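You operate a simulated robot arm through the tools that you are given. There is no shell and no other tool. Be economical: measure what you need, move in short steps, check, and stop when the job is done.

You are at the controls of a simulated robot arm. One attempt, no reset.

TASK
Wipe the two dirty rings clean, then peg them by size.
Fine: the large and the small ring on the long tray; use the grey cloth on that tray and lay it back where it lay; each peg is marked with a size. What is to be rubbed or washed off counts as gone when no trace of it is left.

Only the result counts: the job must be done as asked and must still hold three seconds after the hand-in. Knocking over, shifting, dropping, spilling or breaking anything else fails it. Flat cloth is picked up by pressing the open fingertips on it (5 to 10 N) and closing them slowly along it; thin cloth reads only 2 to 8 mm in the jaws.

THE ROBOT
A 6-joint arm with a two-finger gripper, fixed in place. Base frame: the origin is at the foot of the arm, x ahead of it, y to its left, z up. Units: mm, rad, N and s.
Its first joint turns from -2.897 to 2.897 rad. Payload 1.71 kg.
The TCP is the grasp point between the finger pads, 20 mm short of the fingertips. In the tool frame z runs along the fingers and y along their closing line. Largest opening 96 mm; the body of the gripper starts 113 mm behind the TCP.
Orientation is that of the tool frame in the base frame, as a unit quaternion [x, y, z, w]. With the fingers straight down and closing along the base's y, the tool's x points along the base's -x, its y along +y and its z along -z.

THE INTERFACE
- The arm moves only by the tool send_rows. Its argument "series" is a list of rows, each a list of 3 entries, a list of its own where there are three numbers: the shift along the base's x, y, z in mm, then the turn, a rotation vector about the base's x, y, z in rad, then the finger opening in mm, from 0 to 96. In form: [[[tx, ty, tz], [rx, ry, rz], grip], ...]. A call has 1 to 10 rows; each row shifts and turns the commanded pose from where the row before left it. Rows are played at 5 a second. More than 50 mm and 0.15 rad between two rows, or a gripper value outside its range, and nothing of the call is played. Where a pose cannot be reached the arm comes as near as it can. A force on the tool above 40 N (or 10 N above the force at the start of the call, whichever is more), or a blocked arm, ends the call early, and 0.2 s more pass. The fingers move at their own pace (about 45 mm/s each) and stop on an object; they squeeze with about 21 N. The grip force told is the motor's: it shows also when the fingers shut on nothing. Time passes only in rows, and 0.2 s behind the last, so rows that do not move let the fingers close. It gives the time, the measured TCP pose, the force on the tool (base axes), the opening and the grip force at its end, in the units of the frame above (readings bear some noise), with the torque about the TCP (base axes, N m) and any sound that the robot's microphone picked up.
- Cameras (640 x 400 px; columns grow to the right, rows downward): "scene" is fixed at [60.8, -501.5, 1531.2]; the picture's right is [0.26, -0.97, 0.00], its down [-0.51, -0.14, -0.85] and it looks along [0.82, 0.22, -0.53] (base axes); focal length 317 px, centre (320, 200). "wrist" rides on the gripper at [66, 14, -145] in the tool frame; the picture's right is [-0.21, 0.98, 0.00], its down [-0.88, -0.18, -0.45] and it looks along [-0.44, -0.09, 0.90] (tool axes); focal length 275 px, centre (320, 200). There is no depth. A picture from a camera that has moved, and an enlarged one, comes with that camera's place and axes in the base frame and with its lens. The place of the scene camera against the robot may be out by one fixed shift of up to 18 mm in any direction.
- capture(camera): a new picture of that camera. It takes no simulated time.
- move_column(by): slides the trunk up (or, below 0, down) by that many mm; the arm rides with it, the base frame stays. It gives what a move gives, with no picture.
- zoom(camera, box): a new picture of the part [left, top, right, bottom] of that camera's present view, enlarged. It takes no simulated time.
- sign_off(): hands the job in; it is judged then, once.

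Go step by step. Nothing tells you positions but the pictures and the camera data: compare them with the known pose of the tool, close in by small moves and look again before you grip or let go. The budget is 120 turns and 76 pictures, counting those below and the enlarged ones. Unless the task says otherwise, let go and move clear before handing in, and close with one line.

The tools are called after ">>>" as a command line: name --argument value ..., lists and objects as JSON in quotes. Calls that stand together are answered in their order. send_rows: Moves the arm, as the interface text tells. Its arguments: {"type":"object","properties":{"series":{"type":"array"}},"required":["series"]} The other tools are called the same way: move_column (by) slides the trunk up or down; capture (camera) takes a picture; zoom (camera, box) takes an enlarged picture of a part of a camera's view; sign_off () hands the job in.

At the start:

```text
t: 0.0
position: [526.2, -168.1, 1273.5]
ee_rot: [0.0, 1.0, 0.0, -0.001]
force: [0.5, -0.8, 0.2]
wrist_torque: [-0.02, 0.03, -0.02]
finger_gap: 96.1
grip_force: 0.1
trunk travel left (down, up): [-250.0, 140.0]
```

scene: 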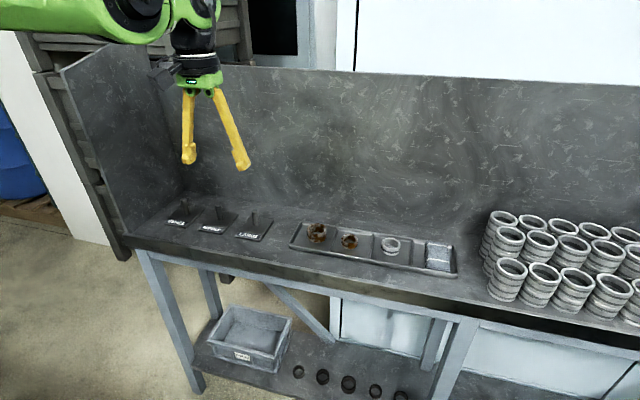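
wrist: 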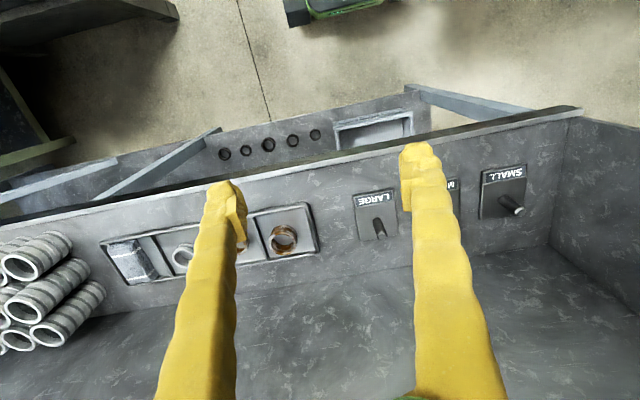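

I see a bench with three pegs (SMALL, M?, LARGE), a long tray with two rusty rings, a pale ring and a cloth. I'll zoom in to see details.

>>> zoom --camera "scene" --box '[280, 200, 480, 300]'

>>> zoom --camera "scene" --box '[140, 180, 300, 260]'

>>> zoom --camera "wrist" --box '[80, 140, 560, 300]'

```text
3.20 times, centred on (380, 250) of scene
camera zoom: at [60.8, -501.5, 1531.2], right [0.26, -0.97, 0.0], down [-0.51, -0.14, -0.85], along [0.82, 0.22, -0.53], focal length 1015 px, centre (128, 40)
```

zoom: 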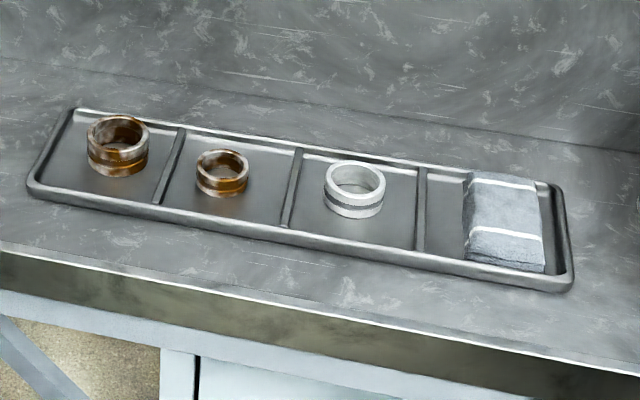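

```text
4.00 times, centred on (220, 220) of scene
camera zoom: at [60.8, -501.5, 1531.2], right [0.26, -0.97, 0.0], down [-0.51, -0.14, -0.85], along [0.82, 0.22, -0.53], focal length 1269 px, centre (720, 120)
```

zoom: 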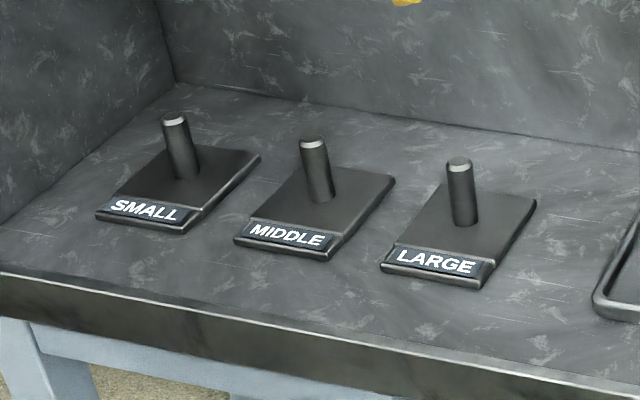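

```text
1.33 times, centred on (320, 220) of wrist
camera zoom: at [460.5, -152.8, 1417.4], right [0.21, 0.98, 0.0], down [0.88, -0.18, 0.44], along [0.43, -0.09, -0.9], focal length 367 px, centre (320, 173)
```

zoom: 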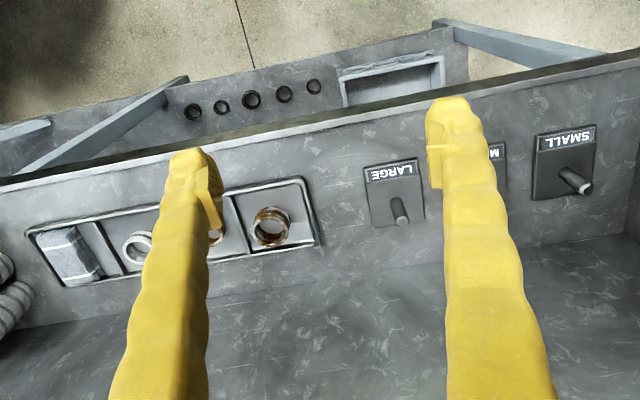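

The large rusty ring is near (788,-303,895). I'll move above the tray for a closer view.

>>> send_rows --series '[[[22, -29, -24], [0, 0, 0], 96], [[22, -29, -24], [0, 0, 0], 96], [[22, -29, -24], [0, 0, 0], 96], [[22, -29, -24], [0, 0, 0], 96], [[22, -29, -24], [0, 0, 0], 96], [[22, -29, -24], [0, 0, 0], 96], [[22, -29, -24], [0, 0, 0], 96], [[20, -29, -24], [0, 0, 0], 96]]'

>>> capture --camera "wrist"

>>> capture --camera "scene"

```text
t: 1.8
position: [677.3, -400.4, 1089.8]
ee_rot: [0.001, 1.0, 0.0, 0.007]
force: [-1.1, 0.2, -0.2]
wrist_torque: [-0.02, -0.02, 0.02]
finger_gap: 96.0
grip_force: 0.0
trunk travel left (down, up): [-250.0, 140.0]
```

```text
70 pictures are left
camera wrist: at [611.8, -384.3, 1233.1], right [0.21, 0.98, 0.0], down [0.87, -0.19, 0.46], along [0.45, -0.09, -0.89], focal length 275 px, centre (320, 200)
```

wrist: 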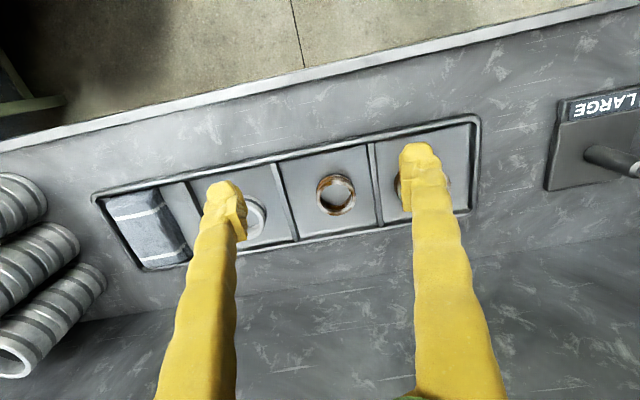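

```text
69 pictures are left
```

scene: 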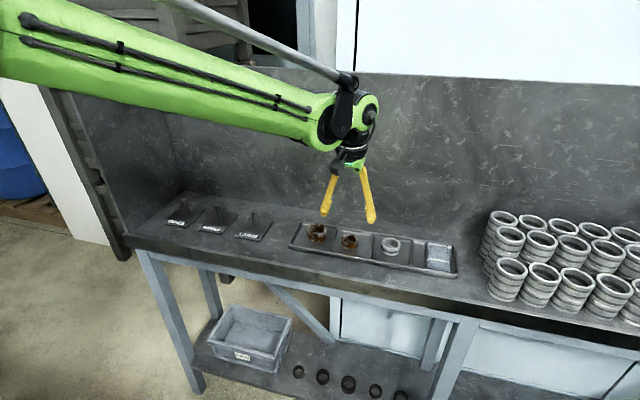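

The tray lies roughly along y, the small ring is near (781,-394), and the cloth near (783,-670). I'll inspect the dirt up close.

>>> zoom --camera "scene" --box '[300, 215, 364, 255]'

>>> zoom --camera "wrist" --box '[297, 169, 377, 219]'

>>> zoom --camera "wrist" --box '[80, 160, 272, 280]'

>>> send_rows --series '[[[0, 0, 0], [0, 0, 0], 96]]'

```text
10.00 times, centred on (332, 235) of scene
camera zoom: at [60.8, -501.5, 1531.2], right [0.26, -0.97, 0.0], down [-0.51, -0.14, -0.85], along [0.82, 0.22, -0.53], focal length 3172 px, centre (200, -150)
```

zoom: 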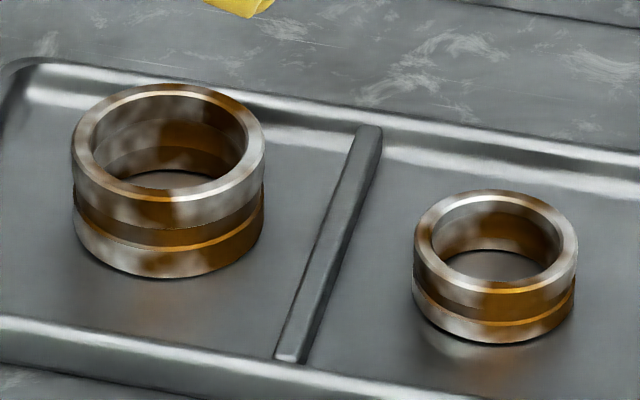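

```text
8.00 times, centred on (337, 194) of wrist
camera zoom: at [611.8, -384.3, 1233.1], right [0.21, 0.98, 0.0], down [0.87, -0.19, 0.46], along [0.45, -0.09, -0.89], focal length 2202 px, centre (184, 248)
```

zoom: 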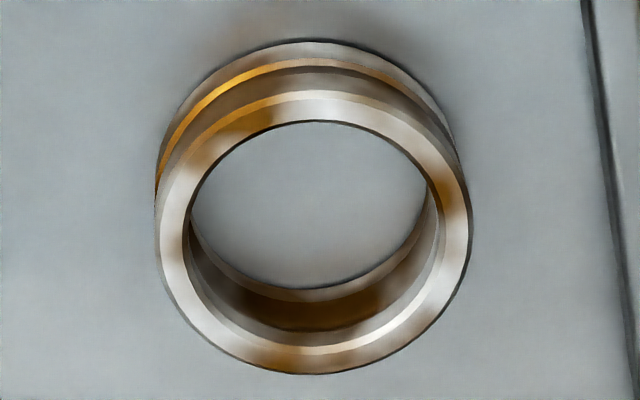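

```text
3.33 times, centred on (176, 220) of wrist
camera zoom: at [611.8, -384.3, 1233.1], right [0.21, 0.98, 0.0], down [0.87, -0.19, 0.46], along [0.45, -0.09, -0.89], focal length 918 px, centre (800, 133)
```

zoom: 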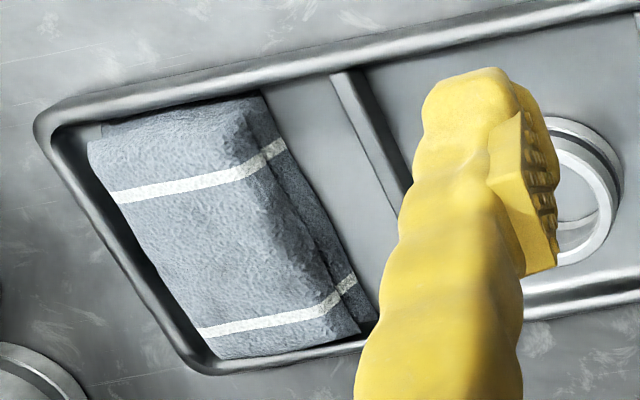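

```text
t: 2.2
position: [680.7, -399.6, 1088.1]
ee_rot: [-0.001, 1.0, 0.0, 0.008]
force: [0.3, 0.3, 0.1]
wrist_torque: [0.03, 0.03, 0.02]
finger_gap: 96.0
grip_force: 0.1
trunk travel left (down, up): [-250.0, 140.0]
```

The arm stops about 20 mm short, so it's at its reach limit at this height. I'll lower the trunk to gain reach at the bench.

>>> move_column --by -100

>>> send_rows --series '[[[0, 0, 20], [0, 0, 0], 96], [[0, 0, 20], [0, 0, 0], 96], [[0, 0, 20], [0, 0, 0], 96], [[0, 0, 0], [0, 0, 0], 96]]'

```text
t: 3.5
position: [679.5, -399.2, 989.2]
ee_rot: [0.0, 1.0, 0.0, 0.008]
force: [0.4, 0.3, -0.2]
wrist_torque: [-0.02, 0.01, -0.02]
finger_gap: 96.0
grip_force: 0.1
trunk travel left (down, up): [-150.0, 240.0]
```

```text
t: 4.5
position: [679.0, -400.7, 1050.9]
ee_rot: [0.0, 1.0, -0.001, 0.007]
force: [-0.5, 0.5, -0.3]
wrist_torque: [-0.02, 0.0, 0.0]
finger_gap: 96.1
grip_force: 0.1
trunk travel left (down, up): [-150.0, 240.0]
```

>>> send_rows --series '[[[25, 0, 0], [0, 0, 0], 96], [[25, 0, 0], [0, 0, 0], 96], [[0, 0, 0], [0, 0, 0], 96]]'

```text
t: 5.3
position: [730.4, -400.4, 1049.1]
ee_rot: [-0.001, 1.0, 0.0, 0.007]
force: [0.0, -0.7, -0.5]
wrist_torque: [-0.02, 0.02, -0.01]
finger_gap: 96.0
grip_force: 0.0
trunk travel left (down, up): [-150.0, 240.0]
```

Reach works with the trunk lowered. Next I'll go above the near end of the cloth and look.

>>> send_rows --series '[[[-5, -45, 0], [0, 0, 0], 96], [[-5, -45, 0], [0, 0, 0], 96], [[-5, -45, -10], [0, 0, 0], 96], [[-5, -45, -10], [0, 0, 0], 96], [[-5, -45, -20], [0, 0, 0], 96], [[0, 0, 0], [0, 0, 0], 96]]'

>>> capture --camera "wrist"

>>> zoom --camera "scene" --box '[360, 190, 488, 290]'

```text
t: 6.7
position: [705.4, -625.8, 1008.8]
ee_rot: [0.0, 1.0, 0.0, 0.007]
force: [-0.3, 0.7, 0.1]
wrist_torque: [0.06, -0.05, 0.03]
finger_gap: 95.7
grip_force: 0.1
trunk travel left (down, up): [-150.0, 240.0]
```

```text
65 pictures are left
camera wrist: at [637.6, -610.7, 1153.0], right [0.21, 0.98, 0.0], down [0.87, -0.18, 0.46], along [0.45, -0.09, -0.89], focal length 275 px, centre (320, 200)
```

wrist: 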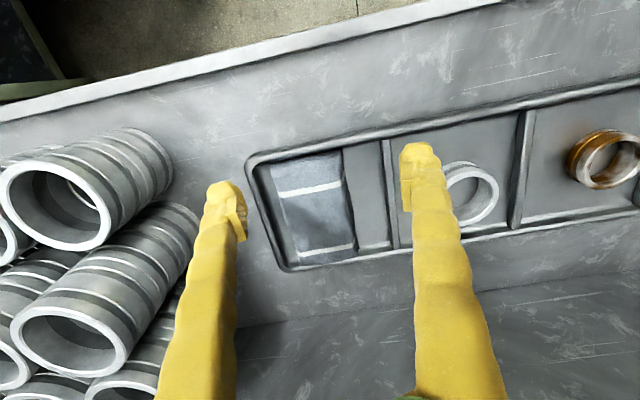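

```text
4.00 times, centred on (424, 240) of scene
camera zoom: at [60.8, -501.5, 1531.2], right [0.26, -0.97, 0.0], down [-0.51, -0.14, -0.85], along [0.82, 0.22, -0.53], focal length 1269 px, centre (-96, 40)
```

zoom: 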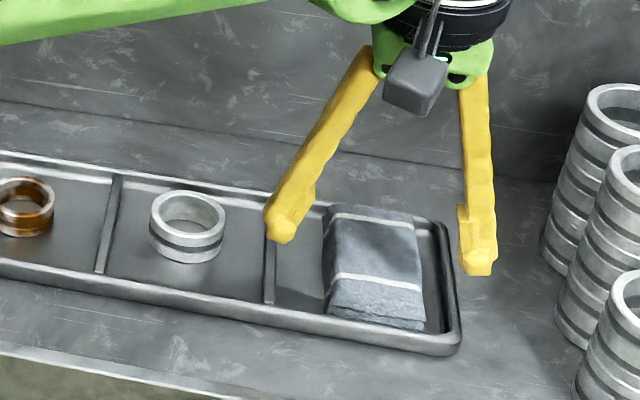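

Correcting my geometry: the tray floor is near z≈957, the ring tops near 987, and the cloth is about 92×52 mm centred near (741,-634). I'll move over the cloth with the fingers part closed and check.

>>> send_rows --series '[[[18, -4, 6], [0, 0, 0], 60], [[18, -4, 0], [0, 0, 0], 40], [[0, 0, 0], [0, -0.014, 0], 40], [[0, 0, 0], [0, 0, 0], 40]]'

>>> capture --camera "wrist"

>>> zoom --camera "scene" --box '[380, 200, 480, 262]'

```text
t: 7.7
position: [741.7, -632.9, 1014.3]
ee_rot: [0.0, 1.0, 0.0, 0.014]
force: [-0.3, -0.7, 0.0]
wrist_torque: [-0.01, 0.02, 0.0]
finger_gap: 40.2
grip_force: 0.0
trunk travel left (down, up): [-150.0, 240.0]
```

```text
63 pictures are left
camera wrist: at [671.8, -617.3, 1158.1], right [0.21, 0.98, 0.01], down [0.86, -0.18, 0.47], along [0.46, -0.09, -0.88], focal length 275 px, centre (320, 200)
```

wrist: 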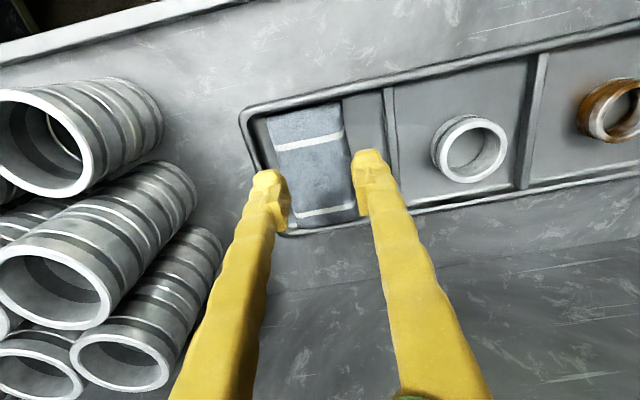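

```text
6.40 times, centred on (430, 231) of scene
camera zoom: at [60.8, -501.5, 1531.2], right [0.26, -0.97, 0.0], down [-0.51, -0.14, -0.85], along [0.82, 0.22, -0.53], focal length 2030 px, centre (-384, 2)
```

zoom: 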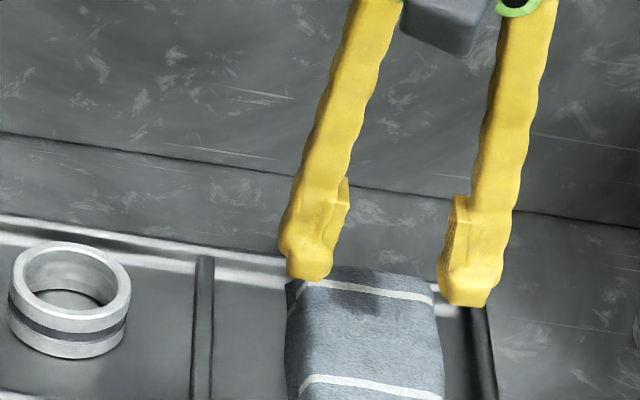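

The fingers are centred over the cloth. I'll undo the tilt and descend gently.

>>> send_rows --series '[[[1, -2, -6], [0, 0.014, 0], 34], [[0, 0, -6], [0, 0.014, 0], 34], [[0, 0, 0], [0, 0, 0], 34]]'

>>> zoom --camera "scene" --box '[390, 210, 470, 260]'

```text
t: 8.5
position: [742.8, -634.6, 1002.7]
ee_rot: [0.0, 1.0, 0.0, 0.0]
force: [-0.2, -0.2, 0.7]
wrist_torque: [-0.02, -0.02, 0.0]
finger_gap: 33.9
grip_force: 0.0
trunk travel left (down, up): [-150.0, 240.0]
```

```text
8.00 times, centred on (430, 235) of scene
camera zoom: at [60.8, -501.5, 1531.2], right [0.26, -0.97, 0.0], down [-0.51, -0.14, -0.85], along [0.82, 0.22, -0.53], focal length 2537 px, centre (-560, -80)
```

zoom: 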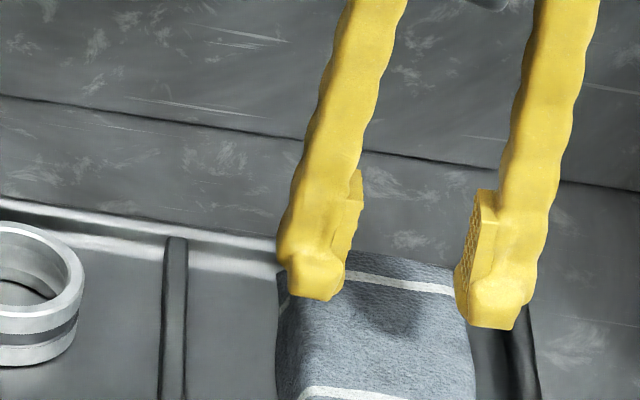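

>>> send_rows --series '[[[0, 0, -4], [0, 0, 0], 24], [[0, 0, -4], [0, 0, 0], 24], [[0, 0, -3], [0, 0, 0], 24], [[0, 0, 0], [0, 0, 0], 24]]'

>>> zoom --camera "scene" --box '[390, 210, 470, 260]'

```text
t: 9.5
position: [740.6, -635.8, 992.6]
ee_rot: [0.0, 1.0, 0.0, -0.001]
force: [-0.5, -0.1, 0.2]
wrist_torque: [0.03, 0.01, -0.02]
finger_gap: 24.0
grip_force: 0.0
trunk travel left (down, up): [-150.0, 240.0]
```

```text
8.00 times, centred on (430, 235) of scene
camera zoom: at [60.8, -501.5, 1531.2], right [0.26, -0.97, 0.0], down [-0.51, -0.14, -0.85], along [0.82, 0.22, -0.53], focal length 2537 px, centre (-560, -80)
```

zoom: 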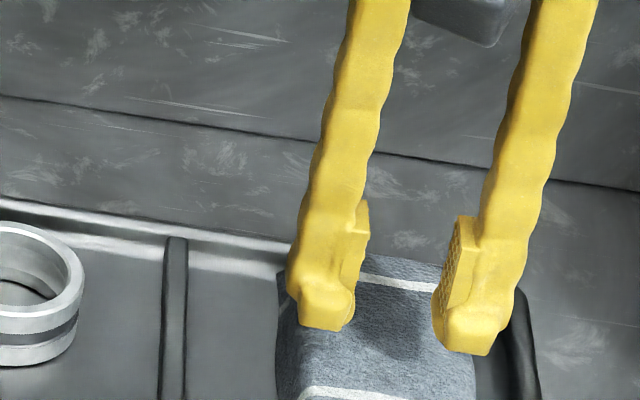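

>>> send_rows --series '[[[0, 0, -3], [0, 0, 0], 24], [[0, 0, 0], [0, 0, 0], 24]]'

>>> send_rows --series '[[[0, 0, -3], [0, 0, 0], 24], [[0, 0, 0], [0, 0, 0], 24]]'

```text
t: 10.1
position: [742.7, -635.8, 989.7]
ee_rot: [0.0, 1.0, 0.0, 0.0]
force: [-1.4, -0.3, -0.8]
wrist_torque: [0.01, 0.01, -0.04]
finger_gap: 24.1
grip_force: 0.1
trunk travel left (down, up): [-150.0, 240.0]
```

```text
t: 10.7
position: [742.9, -633.9, 986.5]
ee_rot: [0.0, 1.0, 0.0, 0.0]
force: [-0.6, 0.6, 0.3]
wrist_torque: [-0.03, 0.03, 0.0]
finger_gap: 23.9
grip_force: 0.1
trunk travel left (down, up): [-150.0, 240.0]
```

>>> send_rows --series '[[[0, 0, -3], [0, 0, 0], 24], [[0, 0, 0], [0, 0, 0], 24]]'

>>> zoom --camera "scene" --box '[400, 222, 464, 262]'

```text
t: 11.3
position: [741.3, -634.1, 983.2]
ee_rot: [0.001, 1.0, 0.0, 0.0]
force: [0.2, 0.1, 0.2]
wrist_torque: [0.0, -0.03, 0.0]
finger_gap: 24.1
grip_force: 0.0
trunk travel left (down, up): [-150.0, 240.0]
```

```text
10.00 times, centred on (432, 242) of scene
camera zoom: at [60.8, -501.5, 1531.2], right [0.26, -0.97, 0.0], down [-0.51, -0.14, -0.85], along [0.82, 0.22, -0.53], focal length 3172 px, centre (-800, -220)
```

zoom: 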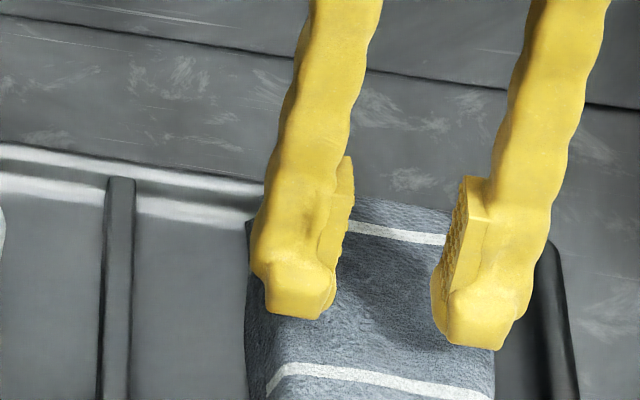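

>>> send_rows --series '[[[2, 3, -3], [0, 0, 0], 24], [[0, 0, 0], [0, 0, 0], 24]]'

>>> send_rows --series '[[[0, 0, -3], [0, 0, 0], 24], [[0, 0, 0], [0, 0, 0], 24]]'

>>> send_rows --series '[[[0, 0, -2], [0, 0, 0], 24], [[0, 0, 0], [0, 0, 0], 24]]'

```text
t: 11.9
position: [744.0, -631.2, 979.6]
ee_rot: [0.0, 1.0, 0.0, 0.0]
force: [-0.3, -0.2, 0.2]
wrist_torque: [-0.01, 0.01, 0.0]
finger_gap: 23.9
grip_force: 0.0
trunk travel left (down, up): [-150.0, 240.0]
```

```text
t: 12.5
position: [743.6, -631.9, 976.8]
ee_rot: [0.0, 1.0, 0.0, 0.0]
force: [0.1, -0.2, -0.5]
wrist_torque: [0.01, -0.01, -0.02]
finger_gap: 24.1
grip_force: 0.0
trunk travel left (down, up): [-150.0, 240.0]
```

```text
t: 13.1
position: [742.9, -632.2, 974.1]
ee_rot: [-0.001, 1.0, -0.001, 0.0]
force: [0.2, 0.3, -0.8]
wrist_torque: [0.03, 0.01, -0.01]
finger_gap: 24.2
grip_force: 0.0
trunk travel left (down, up): [-150.0, 240.0]
```

>>> zoom --camera "scene" --box '[400, 230, 464, 270]'

>>> zoom --camera "wrist" --box '[200, 80, 440, 230]'

```text
10.00 times, centred on (432, 250) of scene
camera zoom: at [60.8, -501.5, 1531.2], right [0.26, -0.97, 0.0], down [-0.51, -0.14, -0.85], along [0.82, 0.22, -0.53], focal length 3172 px, centre (-800, -300)
```

zoom: 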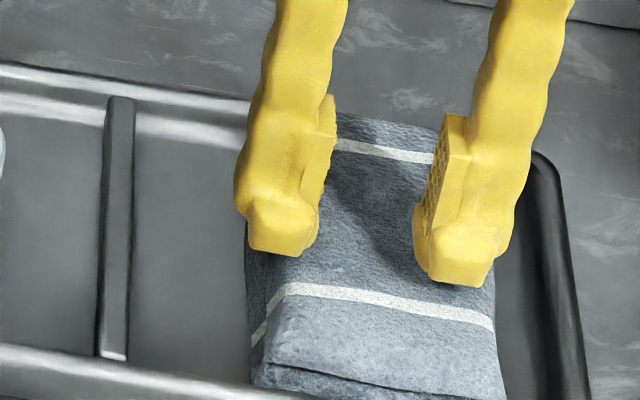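

```text
2.67 times, centred on (320, 155) of wrist
camera zoom: at [678.6, -616.4, 1119.5], right [0.21, 0.98, 0.0], down [0.88, -0.18, 0.44], along [0.43, -0.09, -0.9], focal length 734 px, centre (320, 320)
```

zoom: 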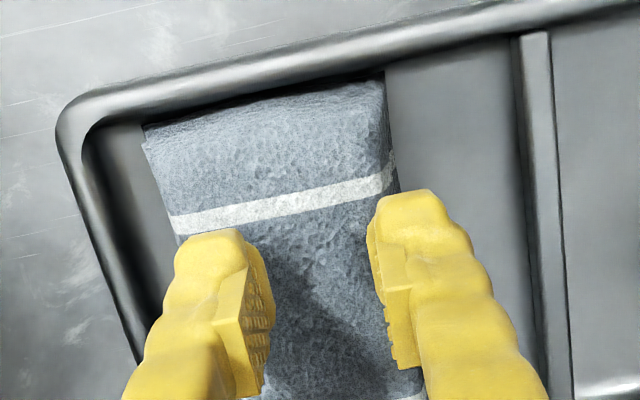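

>>> send_rows --series '[[[0, -1, -2], [0, 0, 0], 24], [[0, 0, 0], [0, 0, 0], 24]]'

>>> send_rows --series '[[[0, 0, -2], [0, 0, 0], 24], [[0, 0, 0], [0, 0, 0], 24]]'

>>> send_rows --series '[[[0, 0, -2], [0, 0, 0], 24], [[0, 0, 0], [0, 0, 0], 24]]'

```text
t: 13.7
position: [743.0, -633.0, 972.5]
ee_rot: [0.001, 1.0, 0.0, 0.0]
force: [0.5, 0.2, -0.7]
wrist_torque: [0.02, -0.02, 0.02]
finger_gap: 23.9
grip_force: 0.0
trunk travel left (down, up): [-150.0, 240.0]
```

```text
t: 14.3
position: [744.4, -634.1, 971.1]
ee_rot: [0.0, 1.0, 0.0, -0.001]
force: [-0.2, -0.1, 0.1]
wrist_torque: [-0.01, 0.0, -0.03]
finger_gap: 24.0
grip_force: 0.0
trunk travel left (down, up): [-150.0, 240.0]
```

```text
t: 14.9
position: [743.5, -631.5, 969.5]
ee_rot: [0.0, 1.0, 0.0, 0.0]
force: [-0.3, -1.0, 5.7]
wrist_torque: [0.01, -0.02, -0.01]
finger_gap: 24.0
grip_force: 0.0
trunk travel left (down, up): [-150.0, 240.0]
```

Contact at 5.7 N with the tips at about 950. Now I'll close slowly along the cloth.

>>> send_rows --series '[[[0, 0, -0.5], [0, 0, 0], 21], [[0, 0, 0], [0, 0, 0], 18], [[0, 0, 0], [0, 0, 0], 15], [[0, 0, 0], [0, 0, 0], 12], [[0, 0, 0], [0, 0, 0], 9], [[0, 0, 0], [0, 0, 0], 6], [[0, 0, 0], [0, 0, 0], 3], [[0, 0, 0], [0, 0, 0], 0], [[0, 0, 0], [0, 0, 0], 0]]'

>>> zoom --camera "scene" --box '[400, 230, 464, 270]'

```text
t: 16.9
position: [743.8, -632.0, 969.4]
ee_rot: [0.0, 1.0, -0.001, 0.0]
force: [-1.2, 1.0, 6.3]
wrist_torque: [0.02, 0.04, 0.01]
finger_gap: 5.8
grip_force: 20.9
trunk travel left (down, up): [-150.0, 240.0]
```

```text
10.00 times, centred on (432, 250) of scene
camera zoom: at [60.8, -501.5, 1531.2], right [0.26, -0.97, 0.0], down [-0.51, -0.14, -0.85], along [0.82, 0.22, -0.53], focal length 3172 px, centre (-800, -300)
```

zoom: 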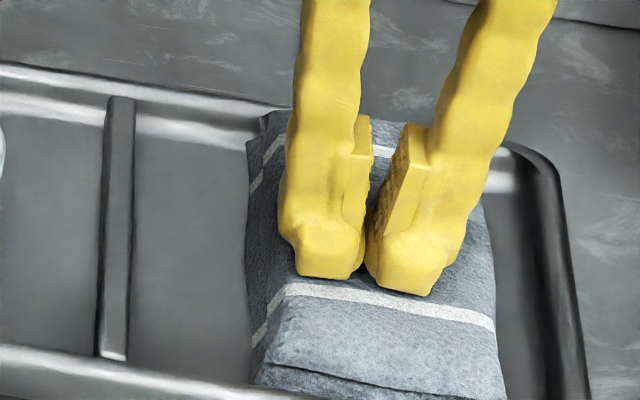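

The gap reads 5.8 mm, so the cloth is held. I'll lift and look.

>>> send_rows --series '[[[0, 0, 10], [0, 0, 0], 0], [[0, 0, 20], [0, 0, 0], 0], [[0, 0, 30], [0, 0, 0], 0], [[0, 0, 30], [0, 0, 0], 0], [[0, 0, 0], [0, 0, 0], 0]]'

>>> capture --camera "wrist"

>>> zoom --camera "scene" --box '[300, 190, 476, 300]'

```text
t: 18.1
position: [743.0, -634.0, 1058.3]
ee_rot: [0.0, 1.0, 0.0, 0.0]
force: [-0.3, 0.4, 0.1]
wrist_torque: [-0.02, -0.01, -0.02]
finger_gap: 0.0
grip_force: 20.6
trunk travel left (down, up): [-150.0, 240.0]
```

```text
55 pictures are left
camera wrist: at [678.7, -618.4, 1203.6], right [0.21, 0.98, 0.0], down [0.88, -0.18, 0.44], along [0.43, -0.09, -0.9], focal length 275 px, centre (320, 200)
```

wrist: 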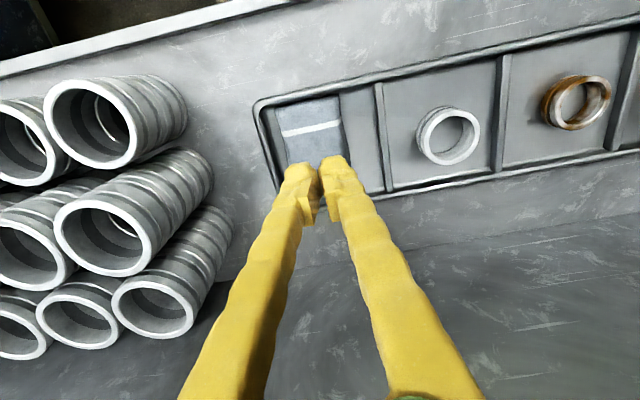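

```text
3.64 times, centred on (388, 245) of scene
camera zoom: at [60.8, -501.5, 1531.2], right [0.26, -0.97, 0.0], down [-0.51, -0.14, -0.85], along [0.82, 0.22, -0.53], focal length 1153 px, centre (73, 36)
```

zoom: 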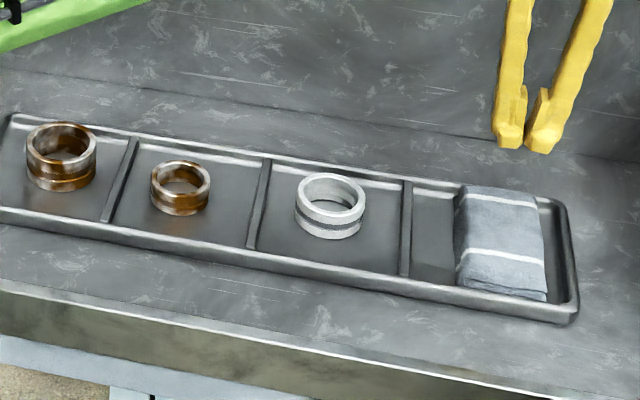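

The cloth slipped out and still lies in place. I'll retry with firmer pressure and a slower close.

>>> send_rows --series '[[[0, 1, -20], [0, 0, 0], 20], [[0, 0, -25], [0, 0, 0], 30], [[0, 0, -25], [0, 0, 0], 30], [[0, 0, -14], [0, 0, 0], 30], [[0, 0, 0], [0, 0, 0], 30]]'

>>> send_rows --series '[[[0, 0, -3], [0, 0, 0], 30], [[0, 0, -2], [0, 0, 0], 30], [[0, 0, 0], [0, 0, 0], 30]]'

```text
t: 19.3
position: [742.0, -631.7, 974.4]
ee_rot: [0.0, 1.0, 0.0, -0.001]
force: [-0.1, 1.1, 0.4]
wrist_torque: [-0.02, -0.01, -0.02]
finger_gap: 30.0
grip_force: 0.2
trunk travel left (down, up): [-150.0, 240.0]
```

```text
t: 20.1
position: [743.6, -632.0, 968.6]
ee_rot: [0.001, 1.0, 0.0, 0.001]
force: [1.1, -1.0, 3.3]
wrist_torque: [0.0, -0.01, 0.02]
finger_gap: 30.3
grip_force: 0.1
trunk travel left (down, up): [-150.0, 240.0]
```

>>> send_rows --series '[[[0, 0, -1.5], [0, 0, 0], 30], [[0, 0, 0], [0, 0, 0], 30]]'

```text
t: 20.7
position: [743.0, -630.6, 969.1]
ee_rot: [0.0, 1.0, -0.001, 0.0]
force: [3.0, -3.5, 18.2]
wrist_torque: [-0.09, -0.1, -0.01]
finger_gap: 29.9
grip_force: 0.0
trunk travel left (down, up): [-150.0, 240.0]
```

>>> send_rows --series '[[[0, 0, 0.8], [0, 0, 0], 30], [[0, 0, 0], [0, 0, 0], 30]]'

```text
t: 21.3
position: [743.1, -632.2, 968.1]
ee_rot: [0.0, 1.0, 0.0, 0.0]
force: [0.5, -1.8, 12.8]
wrist_torque: [-0.05, 0.02, -0.01]
finger_gap: 29.9
grip_force: 0.0
trunk travel left (down, up): [-150.0, 240.0]
```

>>> send_rows --series '[[[0, 0, 0.6], [0, 0, 0], 28.5], [[0, 0, 0], [0, 0, 0], 27], [[0, 0, 0], [0, 0, 0], 25.5], [[0, 0, 0], [0, 0, 0], 24], [[0, 0, 0], [0, 0, 0], 22.5], [[0, 0, 0], [0, 0, 0], 21]]'

>>> send_rows --series '[[[0, 0, 0], [0, 0, 0], 19.5], [[0, 0, 0], [0, 0, 0], 18], [[0, 0, 0], [0, 0, 0], 16.5], [[0, 0, 0], [0, 0, 0], 15], [[0, 0, 0], [0, 0, 0], 13.5], [[0, 0, 0], [0, 0, 0], 12], [[0, 0, 0], [0, 0, 0], 10.5], [[0, 0, 0], [0, 0, 0], 9]]'

>>> send_rows --series '[[[0, 0, 0], [0, 0, 0], 7.5], [[0, 0, 0], [0, 0, 0], 6], [[0, 0, 0], [0, 0, 0], 4.5], [[0, 0, 0], [0, 0, 0], 3], [[0, 0, 0], [0, 0, 0], 1.5], [[0, 0, 0], [0, 0, 0], 0], [[0, 0, 0], [0, 0, 0], 0], [[0, 0, 0], [0, 0, 0], 0]]'

```text
t: 22.7
position: [743.0, -631.0, 969.3]
ee_rot: [0.001, 1.0, 0.0, -0.001]
force: [-1.5, 0.8, 7.2]
wrist_torque: [0.02, 0.01, 0.02]
finger_gap: 18.8
grip_force: 0.1
trunk travel left (down, up): [-150.0, 240.0]
```

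```text
t: 24.5
position: [742.7, -631.8, 968.4]
ee_rot: [-0.001, 1.0, 0.0, 0.0]
force: [0.6, 0.5, 4.3]
wrist_torque: [0.0, 0.0, 0.0]
finger_gap: 8.9
grip_force: 0.0
trunk travel left (down, up): [-150.0, 240.0]
```

```text
t: 26.3
position: [743.0, -632.2, 969.6]
ee_rot: [0.001, 1.0, 0.0, 0.0]
force: [-0.6, -0.4, 2.2]
wrist_torque: [-0.02, 0.0, -0.04]
finger_gap: 6.0
grip_force: 20.8
trunk travel left (down, up): [-150.0, 240.0]
```

Gap 6.0 with full grip force. I'll lift slowly and check the gap as I go.

>>> send_rows --series '[[[0, 0, 1], [0, 0, 0], 0], [[0, 0, 2], [0, 0, 0], 0], [[0, 0, 2], [0, 0, 0], 0], [[0, 0, 3], [0, 0, 0], 0]]'

>>> zoom --camera "scene" --box '[400, 230, 464, 270]'

```text
t: 27.3
position: [743.2, -632.2, 978.3]
ee_rot: [0.0, 1.0, 0.0, 0.0]
force: [0.6, -0.7, -0.7]
wrist_torque: [0.0, -0.01, -0.01]
finger_gap: 0.3
grip_force: 20.7
trunk travel left (down, up): [-150.0, 240.0]
```

```text
10.00 times, centred on (432, 250) of scene
camera zoom: at [60.8, -501.5, 1531.2], right [0.26, -0.97, 0.0], down [-0.51, -0.14, -0.85], along [0.82, 0.22, -0.53], focal length 3172 px, centre (-800, -300)
```

zoom: 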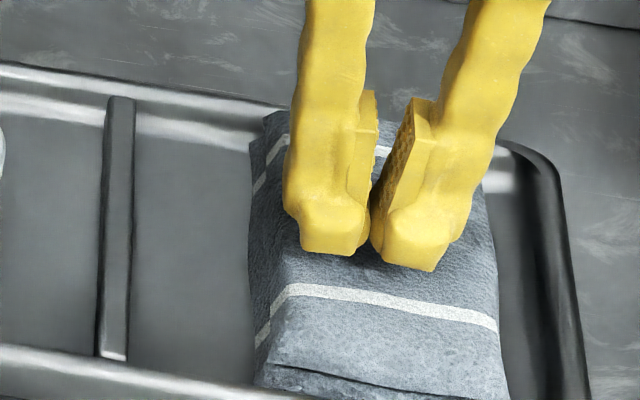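

It slipped again, because the pressing force faded during the close (7→2 N). I'll repeat and hold the press at about 9 N throughout.

>>> send_rows --series '[[[0, 0, 2], [0, 0, 0], 26], [[0, 0, -5], [0, 0, 0], 26], [[0, 0, -5.5], [0, 0, 0], 26], [[0, 0, 0], [0, 0, 0], 26]]'

```text
t: 28.3
position: [743.3, -632.1, 970.7]
ee_rot: [0.0, 1.0, 0.0, 0.0]
force: [1.5, -0.7, 6.3]
wrist_torque: [-0.04, -0.05, 0.05]
finger_gap: 26.0
grip_force: 0.1
trunk travel left (down, up): [-150.0, 240.0]
```

>>> send_rows --series '[[[0, 0, -0.4], [0, 0, 0], 25], [[0, 0, -0.1], [0, 0, 0], 24], [[0, 0, -0.1], [0, 0, 0], 23], [[0, 0, -0.1], [0, 0, 0], 22], [[0, 0, -0.1], [0, 0, 0], 21], [[0, 0, -0.1], [0, 0, 0], 20]]'

>>> send_rows --series '[[[0, 0, -0.1], [0, 0, 0], 19], [[0, 0, -0.1], [0, 0, 0], 18], [[0, 0, -0.1], [0, 0, 0], 17], [[0, 0, -0.1], [0, 0, 0], 16], [[0, 0, -0.1], [0, 0, 0], 15], [[0, 0, -0.1], [0, 0, 0], 14]]'

```text
t: 29.7
position: [743.2, -631.2, 968.0]
ee_rot: [0.0, 1.0, -0.001, 0.0]
force: [-0.3, -1.4, 18.0]
wrist_torque: [-0.04, 0.01, -0.04]
finger_gap: 19.2
grip_force: 0.0
trunk travel left (down, up): [-150.0, 240.0]
```

```text
t: 31.1
position: [742.4, -630.5, 968.7]
ee_rot: [0.0, 1.0, -0.001, 0.0]
force: [-0.7, -1.5, 24.5]
wrist_torque: [-0.03, 0.01, 0.02]
finger_gap: 14.3
grip_force: 0.3
trunk travel left (down, up): [-150.0, 240.0]
```

>>> send_rows --series '[[[0, 0, 1.3], [0, 0, 0], 14], [[0, 0, 0], [0, 0, 0], 14]]'

```text
t: 31.7
position: [743.0, -631.4, 970.8]
ee_rot: [-0.001, 1.0, 0.0, 0.0]
force: [-4.1, 2.4, 10.2]
wrist_torque: [0.03, 0.08, 0.02]
finger_gap: 14.4
grip_force: 0.3
trunk travel left (down, up): [-150.0, 240.0]
```

>>> send_rows --series '[[[0, 0, 0], [0, 0, 0], 13], [[0, 0, 0], [0, 0, 0], 12], [[0, 0, 0], [0, 0, 0], 11], [[0, 0, 0], [0, 0, 0], 10]]'

>>> send_rows --series '[[[0, 0, 0], [0, 0, 0], 9], [[0, 0, 0], [0, 0, 0], 8], [[0, 0, 0], [0, 0, 0], 7]]'

>>> send_rows --series '[[[0, 0, 0], [0, 0, 0], 6], [[0, 0, 0], [0, 0, 0], 5], [[0, 0, 0], [0, 0, 0], 4], [[0, 0, 0], [0, 0, 0], 3], [[0, 0, 0], [0, 0, 0], 2]]'

>>> zoom --camera "scene" --box '[400, 230, 464, 270]'

```text
t: 32.7
position: [744.8, -629.2, 969.4]
ee_rot: [0.001, 1.0, 0.0, 0.0]
force: [-0.8, 0.1, 7.5]
wrist_torque: [0.04, 0.05, 0.03]
finger_gap: 8.3
grip_force: 0.0
trunk travel left (down, up): [-150.0, 240.0]
```

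```text
t: 33.5
position: [742.7, -630.3, 968.8]
ee_rot: [0.001, 1.0, 0.0, -0.001]
force: [-0.5, 0.8, 6.5]
wrist_torque: [0.02, -0.02, 0.04]
finger_gap: 7.6
grip_force: 0.6
trunk travel left (down, up): [-150.0, 240.0]
```

```text
t: 34.7
position: [743.4, -631.4, 969.0]
ee_rot: [0.0, 1.0, 0.0, 0.0]
force: [0.1, -0.3, 4.6]
wrist_torque: [-0.02, -0.02, 0.04]
finger_gap: 6.0
grip_force: 21.2
trunk travel left (down, up): [-150.0, 240.0]
```

```text
10.00 times, centred on (432, 250) of scene
camera zoom: at [60.8, -501.5, 1531.2], right [0.26, -0.97, 0.0], down [-0.51, -0.14, -0.85], along [0.82, 0.22, -0.53], focal length 3172 px, centre (-800, -300)
```

zoom: 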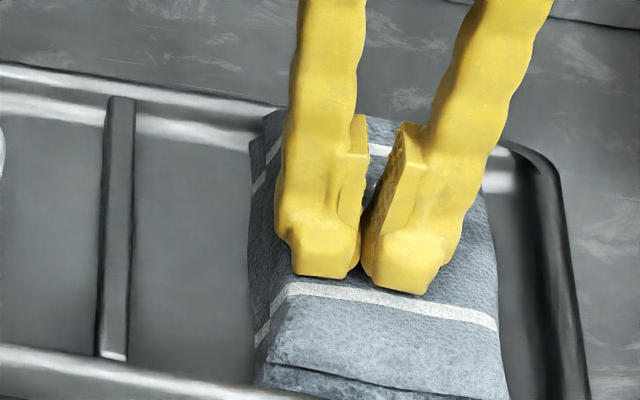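

>>> send_rows --series '[[[0, 0, 0], [0, 0, 0], 0], [[0, 0, 0.5], [0, 0, 0], 0], [[0, 0, 0.5], [0, 0, 0], 0], [[0, 0, 0.5], [0, 0, 0], 0], [[0, 0, 0.5], [0, 0, 0], 0]]'

>>> send_rows --series '[[[0, 0, 0.5], [0, 0, 0], 0], [[0, 0, 0.5], [0, 0, 0], 0], [[0, 0, 0.5], [0, 0, 0], 0], [[0, 0, 0.5], [0, 0, 0], 0], [[0, 0, 0], [0, 0, 0], 0]]'

```text
t: 35.9
position: [743.6, -631.7, 970.5]
ee_rot: [-0.001, 1.0, 0.0, 0.0]
force: [-0.9, -0.2, 0.2]
wrist_torque: [0.01, 0.0, -0.02]
finger_gap: 0.0
grip_force: 20.7
trunk travel left (down, up): [-150.0, 240.0]
```

```text
t: 37.1
position: [743.9, -630.6, 973.7]
ee_rot: [0.0, 1.0, 0.0, 0.0]
force: [-0.6, 0.1, 0.3]
wrist_torque: [0.03, -0.01, -0.01]
finger_gap: 0.0
grip_force: 21.2
trunk travel left (down, up): [-150.0, 240.0]
```

It slipped once more, with the closing force down at 4.6 N. I'll try again holding 7–10 N right to the end of the close.

>>> send_rows --series '[[[0, 0, 1], [0, 0, 0], 20], [[0, 0, -2], [0, 0, 0], 20], [[0, 0, -2], [0, 0, 0], 20], [[0, 0, -1], [0, 0, 0], 20]]'

>>> send_rows --series '[[[0, 0, -0.5], [0, 0, 0], 20], [[0, 0, 0], [0, 0, 0], 20]]'

```text
t: 38.1
position: [743.6, -630.7, 969.1]
ee_rot: [0.0, 1.0, 0.0, 0.0]
force: [1.5, -1.8, 7.0]
wrist_torque: [-0.02, -0.04, 0.03]
finger_gap: 20.0
grip_force: 0.0
trunk travel left (down, up): [-150.0, 240.0]
```

```text
t: 38.7
position: [743.0, -631.4, 968.7]
ee_rot: [0.0, 1.0, 0.0, 0.0]
force: [3.0, -3.1, 14.2]
wrist_torque: [-0.08, -0.06, 0.0]
finger_gap: 20.0
grip_force: 0.1
trunk travel left (down, up): [-150.0, 240.0]
```

>>> send_rows --series '[[[0, 0, 0], [0, 0, 0], 18.5], [[0, 0, 0], [0, 0, 0], 17], [[0, 0, 0], [0, 0, 0], 15.5], [[0, 0, 0], [0, 0, 0], 14], [[0, 0, 0], [0, 0, 0], 12.5], [[0, 0, 0], [0, 0, 0], 11]]'

>>> send_rows --series '[[[0, 0, -0.15], [0, 0, 0], 10], [[0, 0, -0.15], [0, 0, 0], 9], [[0, 0, 0], [0, 0, 0], 8]]'

```text
t: 40.1
position: [743.1, -630.2, 969.4]
ee_rot: [0.0, 1.0, 0.0, 0.0]
force: [-0.1, 0.3, 14.2]
wrist_torque: [-0.01, 0.01, -0.01]
finger_gap: 11.8
grip_force: 0.7
trunk travel left (down, up): [-150.0, 240.0]
```

```text
t: 40.9
position: [743.9, -631.5, 970.1]
ee_rot: [-0.001, 1.0, 0.0, 0.0]
force: [-0.6, 1.3, 15.8]
wrist_torque: [0.0, 0.02, -0.04]
finger_gap: 6.5
grip_force: 0.1
trunk travel left (down, up): [-150.0, 240.0]
```

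>>> send_rows --series '[[[0, 0, 0], [0, 0, 0], 6], [[0, 0, 0], [0, 0, 0], 4.5], [[0, 0, 0], [0, 0, 0], 3], [[0, 0, 0], [0, 0, 0], 1.5], [[0, 0, 0], [0, 0, 0], 0], [[0, 0, 0], [0, 0, 0], 0]]'

>>> send_rows --series '[[[0, 0, 1], [0, 0, 0], 0], [[0, 0, 1], [0, 0, 0], 0]]'

>>> send_rows --series '[[[0, 0, 1], [0, 0, 0], 0], [[0, 0, 1], [0, 0, 0], 0]]'

```text
t: 42.3
position: [743.7, -630.9, 969.4]
ee_rot: [0.0, 1.0, -0.001, -0.001]
force: [-0.2, 0.6, 12.8]
wrist_torque: [-0.01, -0.01, 0.0]
finger_gap: 5.9
grip_force: 20.9
trunk travel left (down, up): [-150.0, 240.0]
```

```text
t: 42.9
position: [744.4, -632.2, 970.0]
ee_rot: [0.0, 1.0, 0.0, 0.0]
force: [0.3, 0.2, 0.7]
wrist_torque: [0.02, 0.01, -0.01]
finger_gap: 6.1
grip_force: 20.9
trunk travel left (down, up): [-150.0, 240.0]
```

```text
t: 43.5
position: [743.8, -630.8, 972.5]
ee_rot: [0.0, 1.0, -0.001, 0.0]
force: [-0.1, -0.2, 0.5]
wrist_torque: [-0.02, 0.02, 0.01]
finger_gap: 0.0
grip_force: 21.4
trunk travel left (down, up): [-150.0, 240.0]
```

The top pinch slips every time, so the cloth behaves like a thick pad. I'll try straddling it from its two long sides; there seems to be about 19 mm beside it for the outer finger. First I'll raise, open and look.

>>> send_rows --series '[[[0, -2, 8], [0, 0, 0], 30], [[0, 0, 4], [0, 0, 0], 70], [[0, 0, 0], [0, 0, 0], 70], [[0, 0, 0], [0, 0, 0], 70]]'

>>> zoom --camera "wrist" --box '[200, 80, 440, 230]'

>>> zoom --camera "scene" --box '[400, 226, 472, 276]'

```text
t: 44.5
position: [743.4, -634.4, 983.5]
ee_rot: [0.0, 1.0, 0.0, -0.001]
force: [0.2, 0.3, -0.3]
wrist_torque: [0.0, 0.0, 0.0]
finger_gap: 69.8
grip_force: 0.0
trunk travel left (down, up): [-150.0, 240.0]
```

```text
2.67 times, centred on (320, 155) of wrist
camera zoom: at [678.5, -618.3, 1129.0], right [0.21, 0.98, 0.0], down [0.88, -0.18, 0.44], along [0.43, -0.09, -0.9], focal length 734 px, centre (320, 320)
```

zoom: 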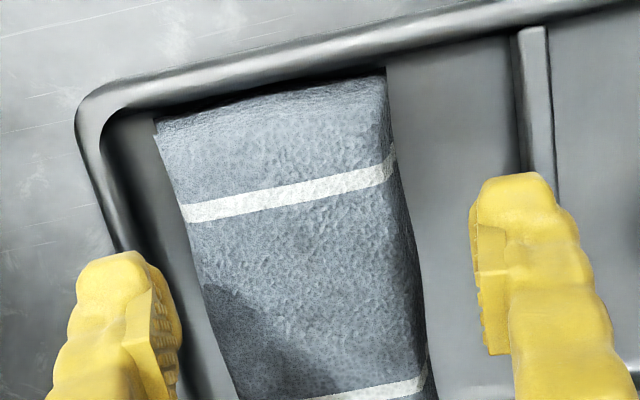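

```text
8.00 times, centred on (436, 251) of scene
camera zoom: at [60.8, -501.5, 1531.2], right [0.26, -0.97, 0.0], down [-0.51, -0.14, -0.85], along [0.82, 0.22, -0.53], focal length 2537 px, centre (-608, -208)
```

zoom: 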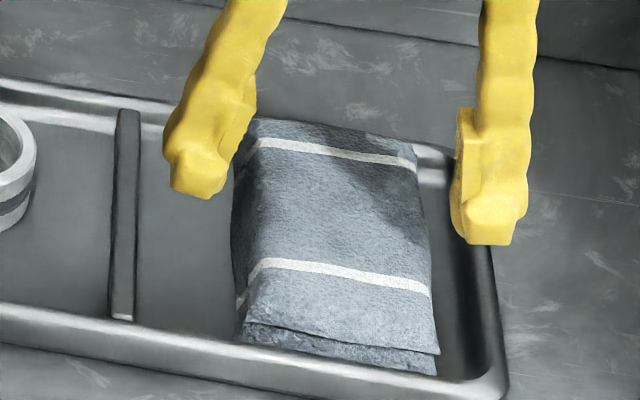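

>>> send_rows --series '[[[0, 0, -5], [0, 0, 0], 64], [[0, 0, -5], [0, 0, 0], 64], [[0, 0, -4], [0, 0, 0], 64], [[0, 0, 0], [0, 0, 0], 64]]'

>>> zoom --camera "wrist" --box '[200, 80, 440, 230]'

>>> zoom --camera "scene" --box '[400, 226, 472, 276]'

```text
t: 45.5
position: [743.1, -634.6, 970.8]
ee_rot: [0.0, 1.0, 0.0, 0.0]
force: [-0.1, 0.2, -0.5]
wrist_torque: [0.03, -0.03, 0.03]
finger_gap: 64.0
grip_force: 0.2
trunk travel left (down, up): [-150.0, 240.0]
```

```text
2.67 times, centred on (320, 155) of wrist
camera zoom: at [678.4, -618.2, 1114.9], right [0.21, 0.98, 0.0], down [0.88, -0.18, 0.44], along [0.43, -0.09, -0.9], focal length 734 px, centre (320, 320)
```

zoom: 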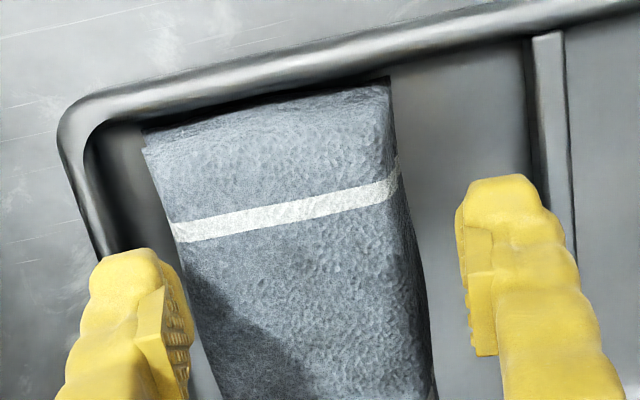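

```text
8.00 times, centred on (436, 251) of scene
camera zoom: at [60.8, -501.5, 1531.2], right [0.26, -0.97, 0.0], down [-0.51, -0.14, -0.85], along [0.82, 0.22, -0.53], focal length 2537 px, centre (-608, -208)
```

zoom: 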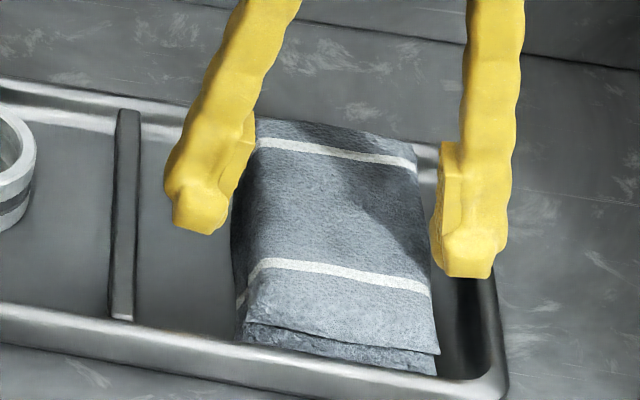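

>>> send_rows --series '[[[0, -2, 0], [0, 0, 0], 56], [[0, 0, -3], [0, 0, 0], 56], [[0, 0, 0], [0, 0, 0], 56]]'

>>> send_rows --series '[[[0, 0, -3], [0, 0, 0], 56], [[0, 0, 0], [0, 0, 0], 56]]'

>>> zoom --camera "scene" --box '[400, 226, 472, 276]'

```text
t: 46.3
position: [743.5, -635.2, 967.9]
ee_rot: [0.0, 1.0, -0.002, 0.0]
force: [3.2, 0.6, 11.5]
wrist_torque: [-0.45, -0.04, 0.09]
finger_gap: 57.1
grip_force: 0.3
trunk travel left (down, up): [-150.0, 240.0]
```

```text
t: 47.0
position: [725.7, -634.6, 978.1]
ee_rot: [0.001, 1.0, 0.0, 0.009]
force: [0.0, 1.0, 0.2]
wrist_torque: [-0.02, -0.15, 0.02]
finger_gap: 56.1
grip_force: 0.1
trunk travel left (down, up): [-150.0, 240.0]
stopped in row 2: the force on the tool passed its limit at 41 N (the readings are from after the stop); the commanded pose is now the measured one
```

```text
8.00 times, centred on (436, 251) of scene
camera zoom: at [60.8, -501.5, 1531.2], right [0.26, -0.97, 0.0], down [-0.51, -0.14, -0.85], along [0.82, 0.22, -0.53], focal length 2537 px, centre (-608, -208)
```

zoom: 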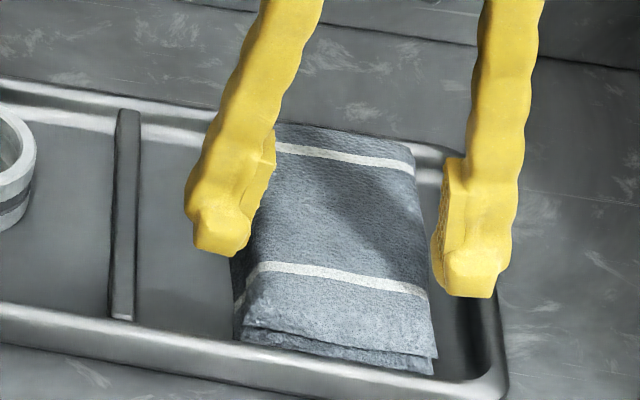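

The outer finger touched the cloth edge or tray rim and I stopped; nothing seems displaced. I'll make room by pressing lightly on the cloth and sliding it about 12 mm toward +y (free floor there), then straddle it.

>>> send_rows --series '[[[0, 0, 6], [0, 0.018, 0], 56], [[17, 2, 0], [0, 0, 0], 24], [[0, 0, 0], [0, 0, 0], 24], [[0, 0, 0], [0, 0, 0], 24]]'

>>> send_rows --series '[[[0, 0, -7], [0, 0, 0], 24], [[0, 0, -5], [0, 0, 0], 24], [[0, 0, -2], [0, 0, 0], 24], [[0, 0, 0], [0, 0, 0], 24]]'

```text
t: 48.0
position: [747.3, -631.9, 980.7]
ee_rot: [0.0, 1.0, 0.001, -0.002]
force: [0.6, 0.5, 0.2]
wrist_torque: [0.01, -0.02, 0.02]
finger_gap: 24.1
grip_force: 0.1
trunk travel left (down, up): [-150.0, 240.0]
```

```text
t: 49.0
position: [745.6, -632.1, 969.8]
ee_rot: [0.0, 1.0, -0.001, 0.0]
force: [10.6, -9.7, 26.3]
wrist_torque: [-0.18, -0.23, 0.03]
finger_gap: 23.8
grip_force: 0.0
trunk travel left (down, up): [-150.0, 240.0]
```

>>> send_rows --series '[[[0, 0, 1.2], [0, 0, 0], 24], [[0, 2, 0], [0, 0, 0], 24], [[0, 2, 0], [0, 0, 0], 24], [[0, 2, 0], [0, 0, 0], 24]]'

>>> zoom --camera "scene" --box '[400, 226, 472, 276]'

```text
t: 50.0
position: [746.6, -626.4, 969.4]
ee_rot: [0.0, 1.0, 0.0, -0.002]
force: [-1.5, -4.7, 11.9]
wrist_torque: [-0.09, 0.01, -0.03]
finger_gap: 24.5
grip_force: 0.5
trunk travel left (down, up): [-150.0, 240.0]
```

```text
8.00 times, centred on (436, 251) of scene
camera zoom: at [60.8, -501.5, 1531.2], right [0.26, -0.97, 0.0], down [-0.51, -0.14, -0.85], along [0.82, 0.22, -0.53], focal length 2537 px, centre (-608, -208)
```

zoom: 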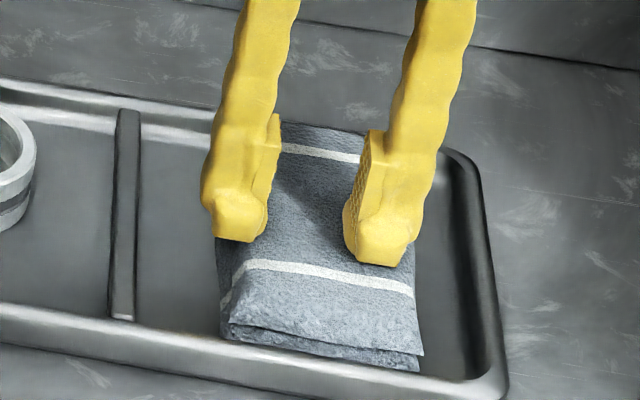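

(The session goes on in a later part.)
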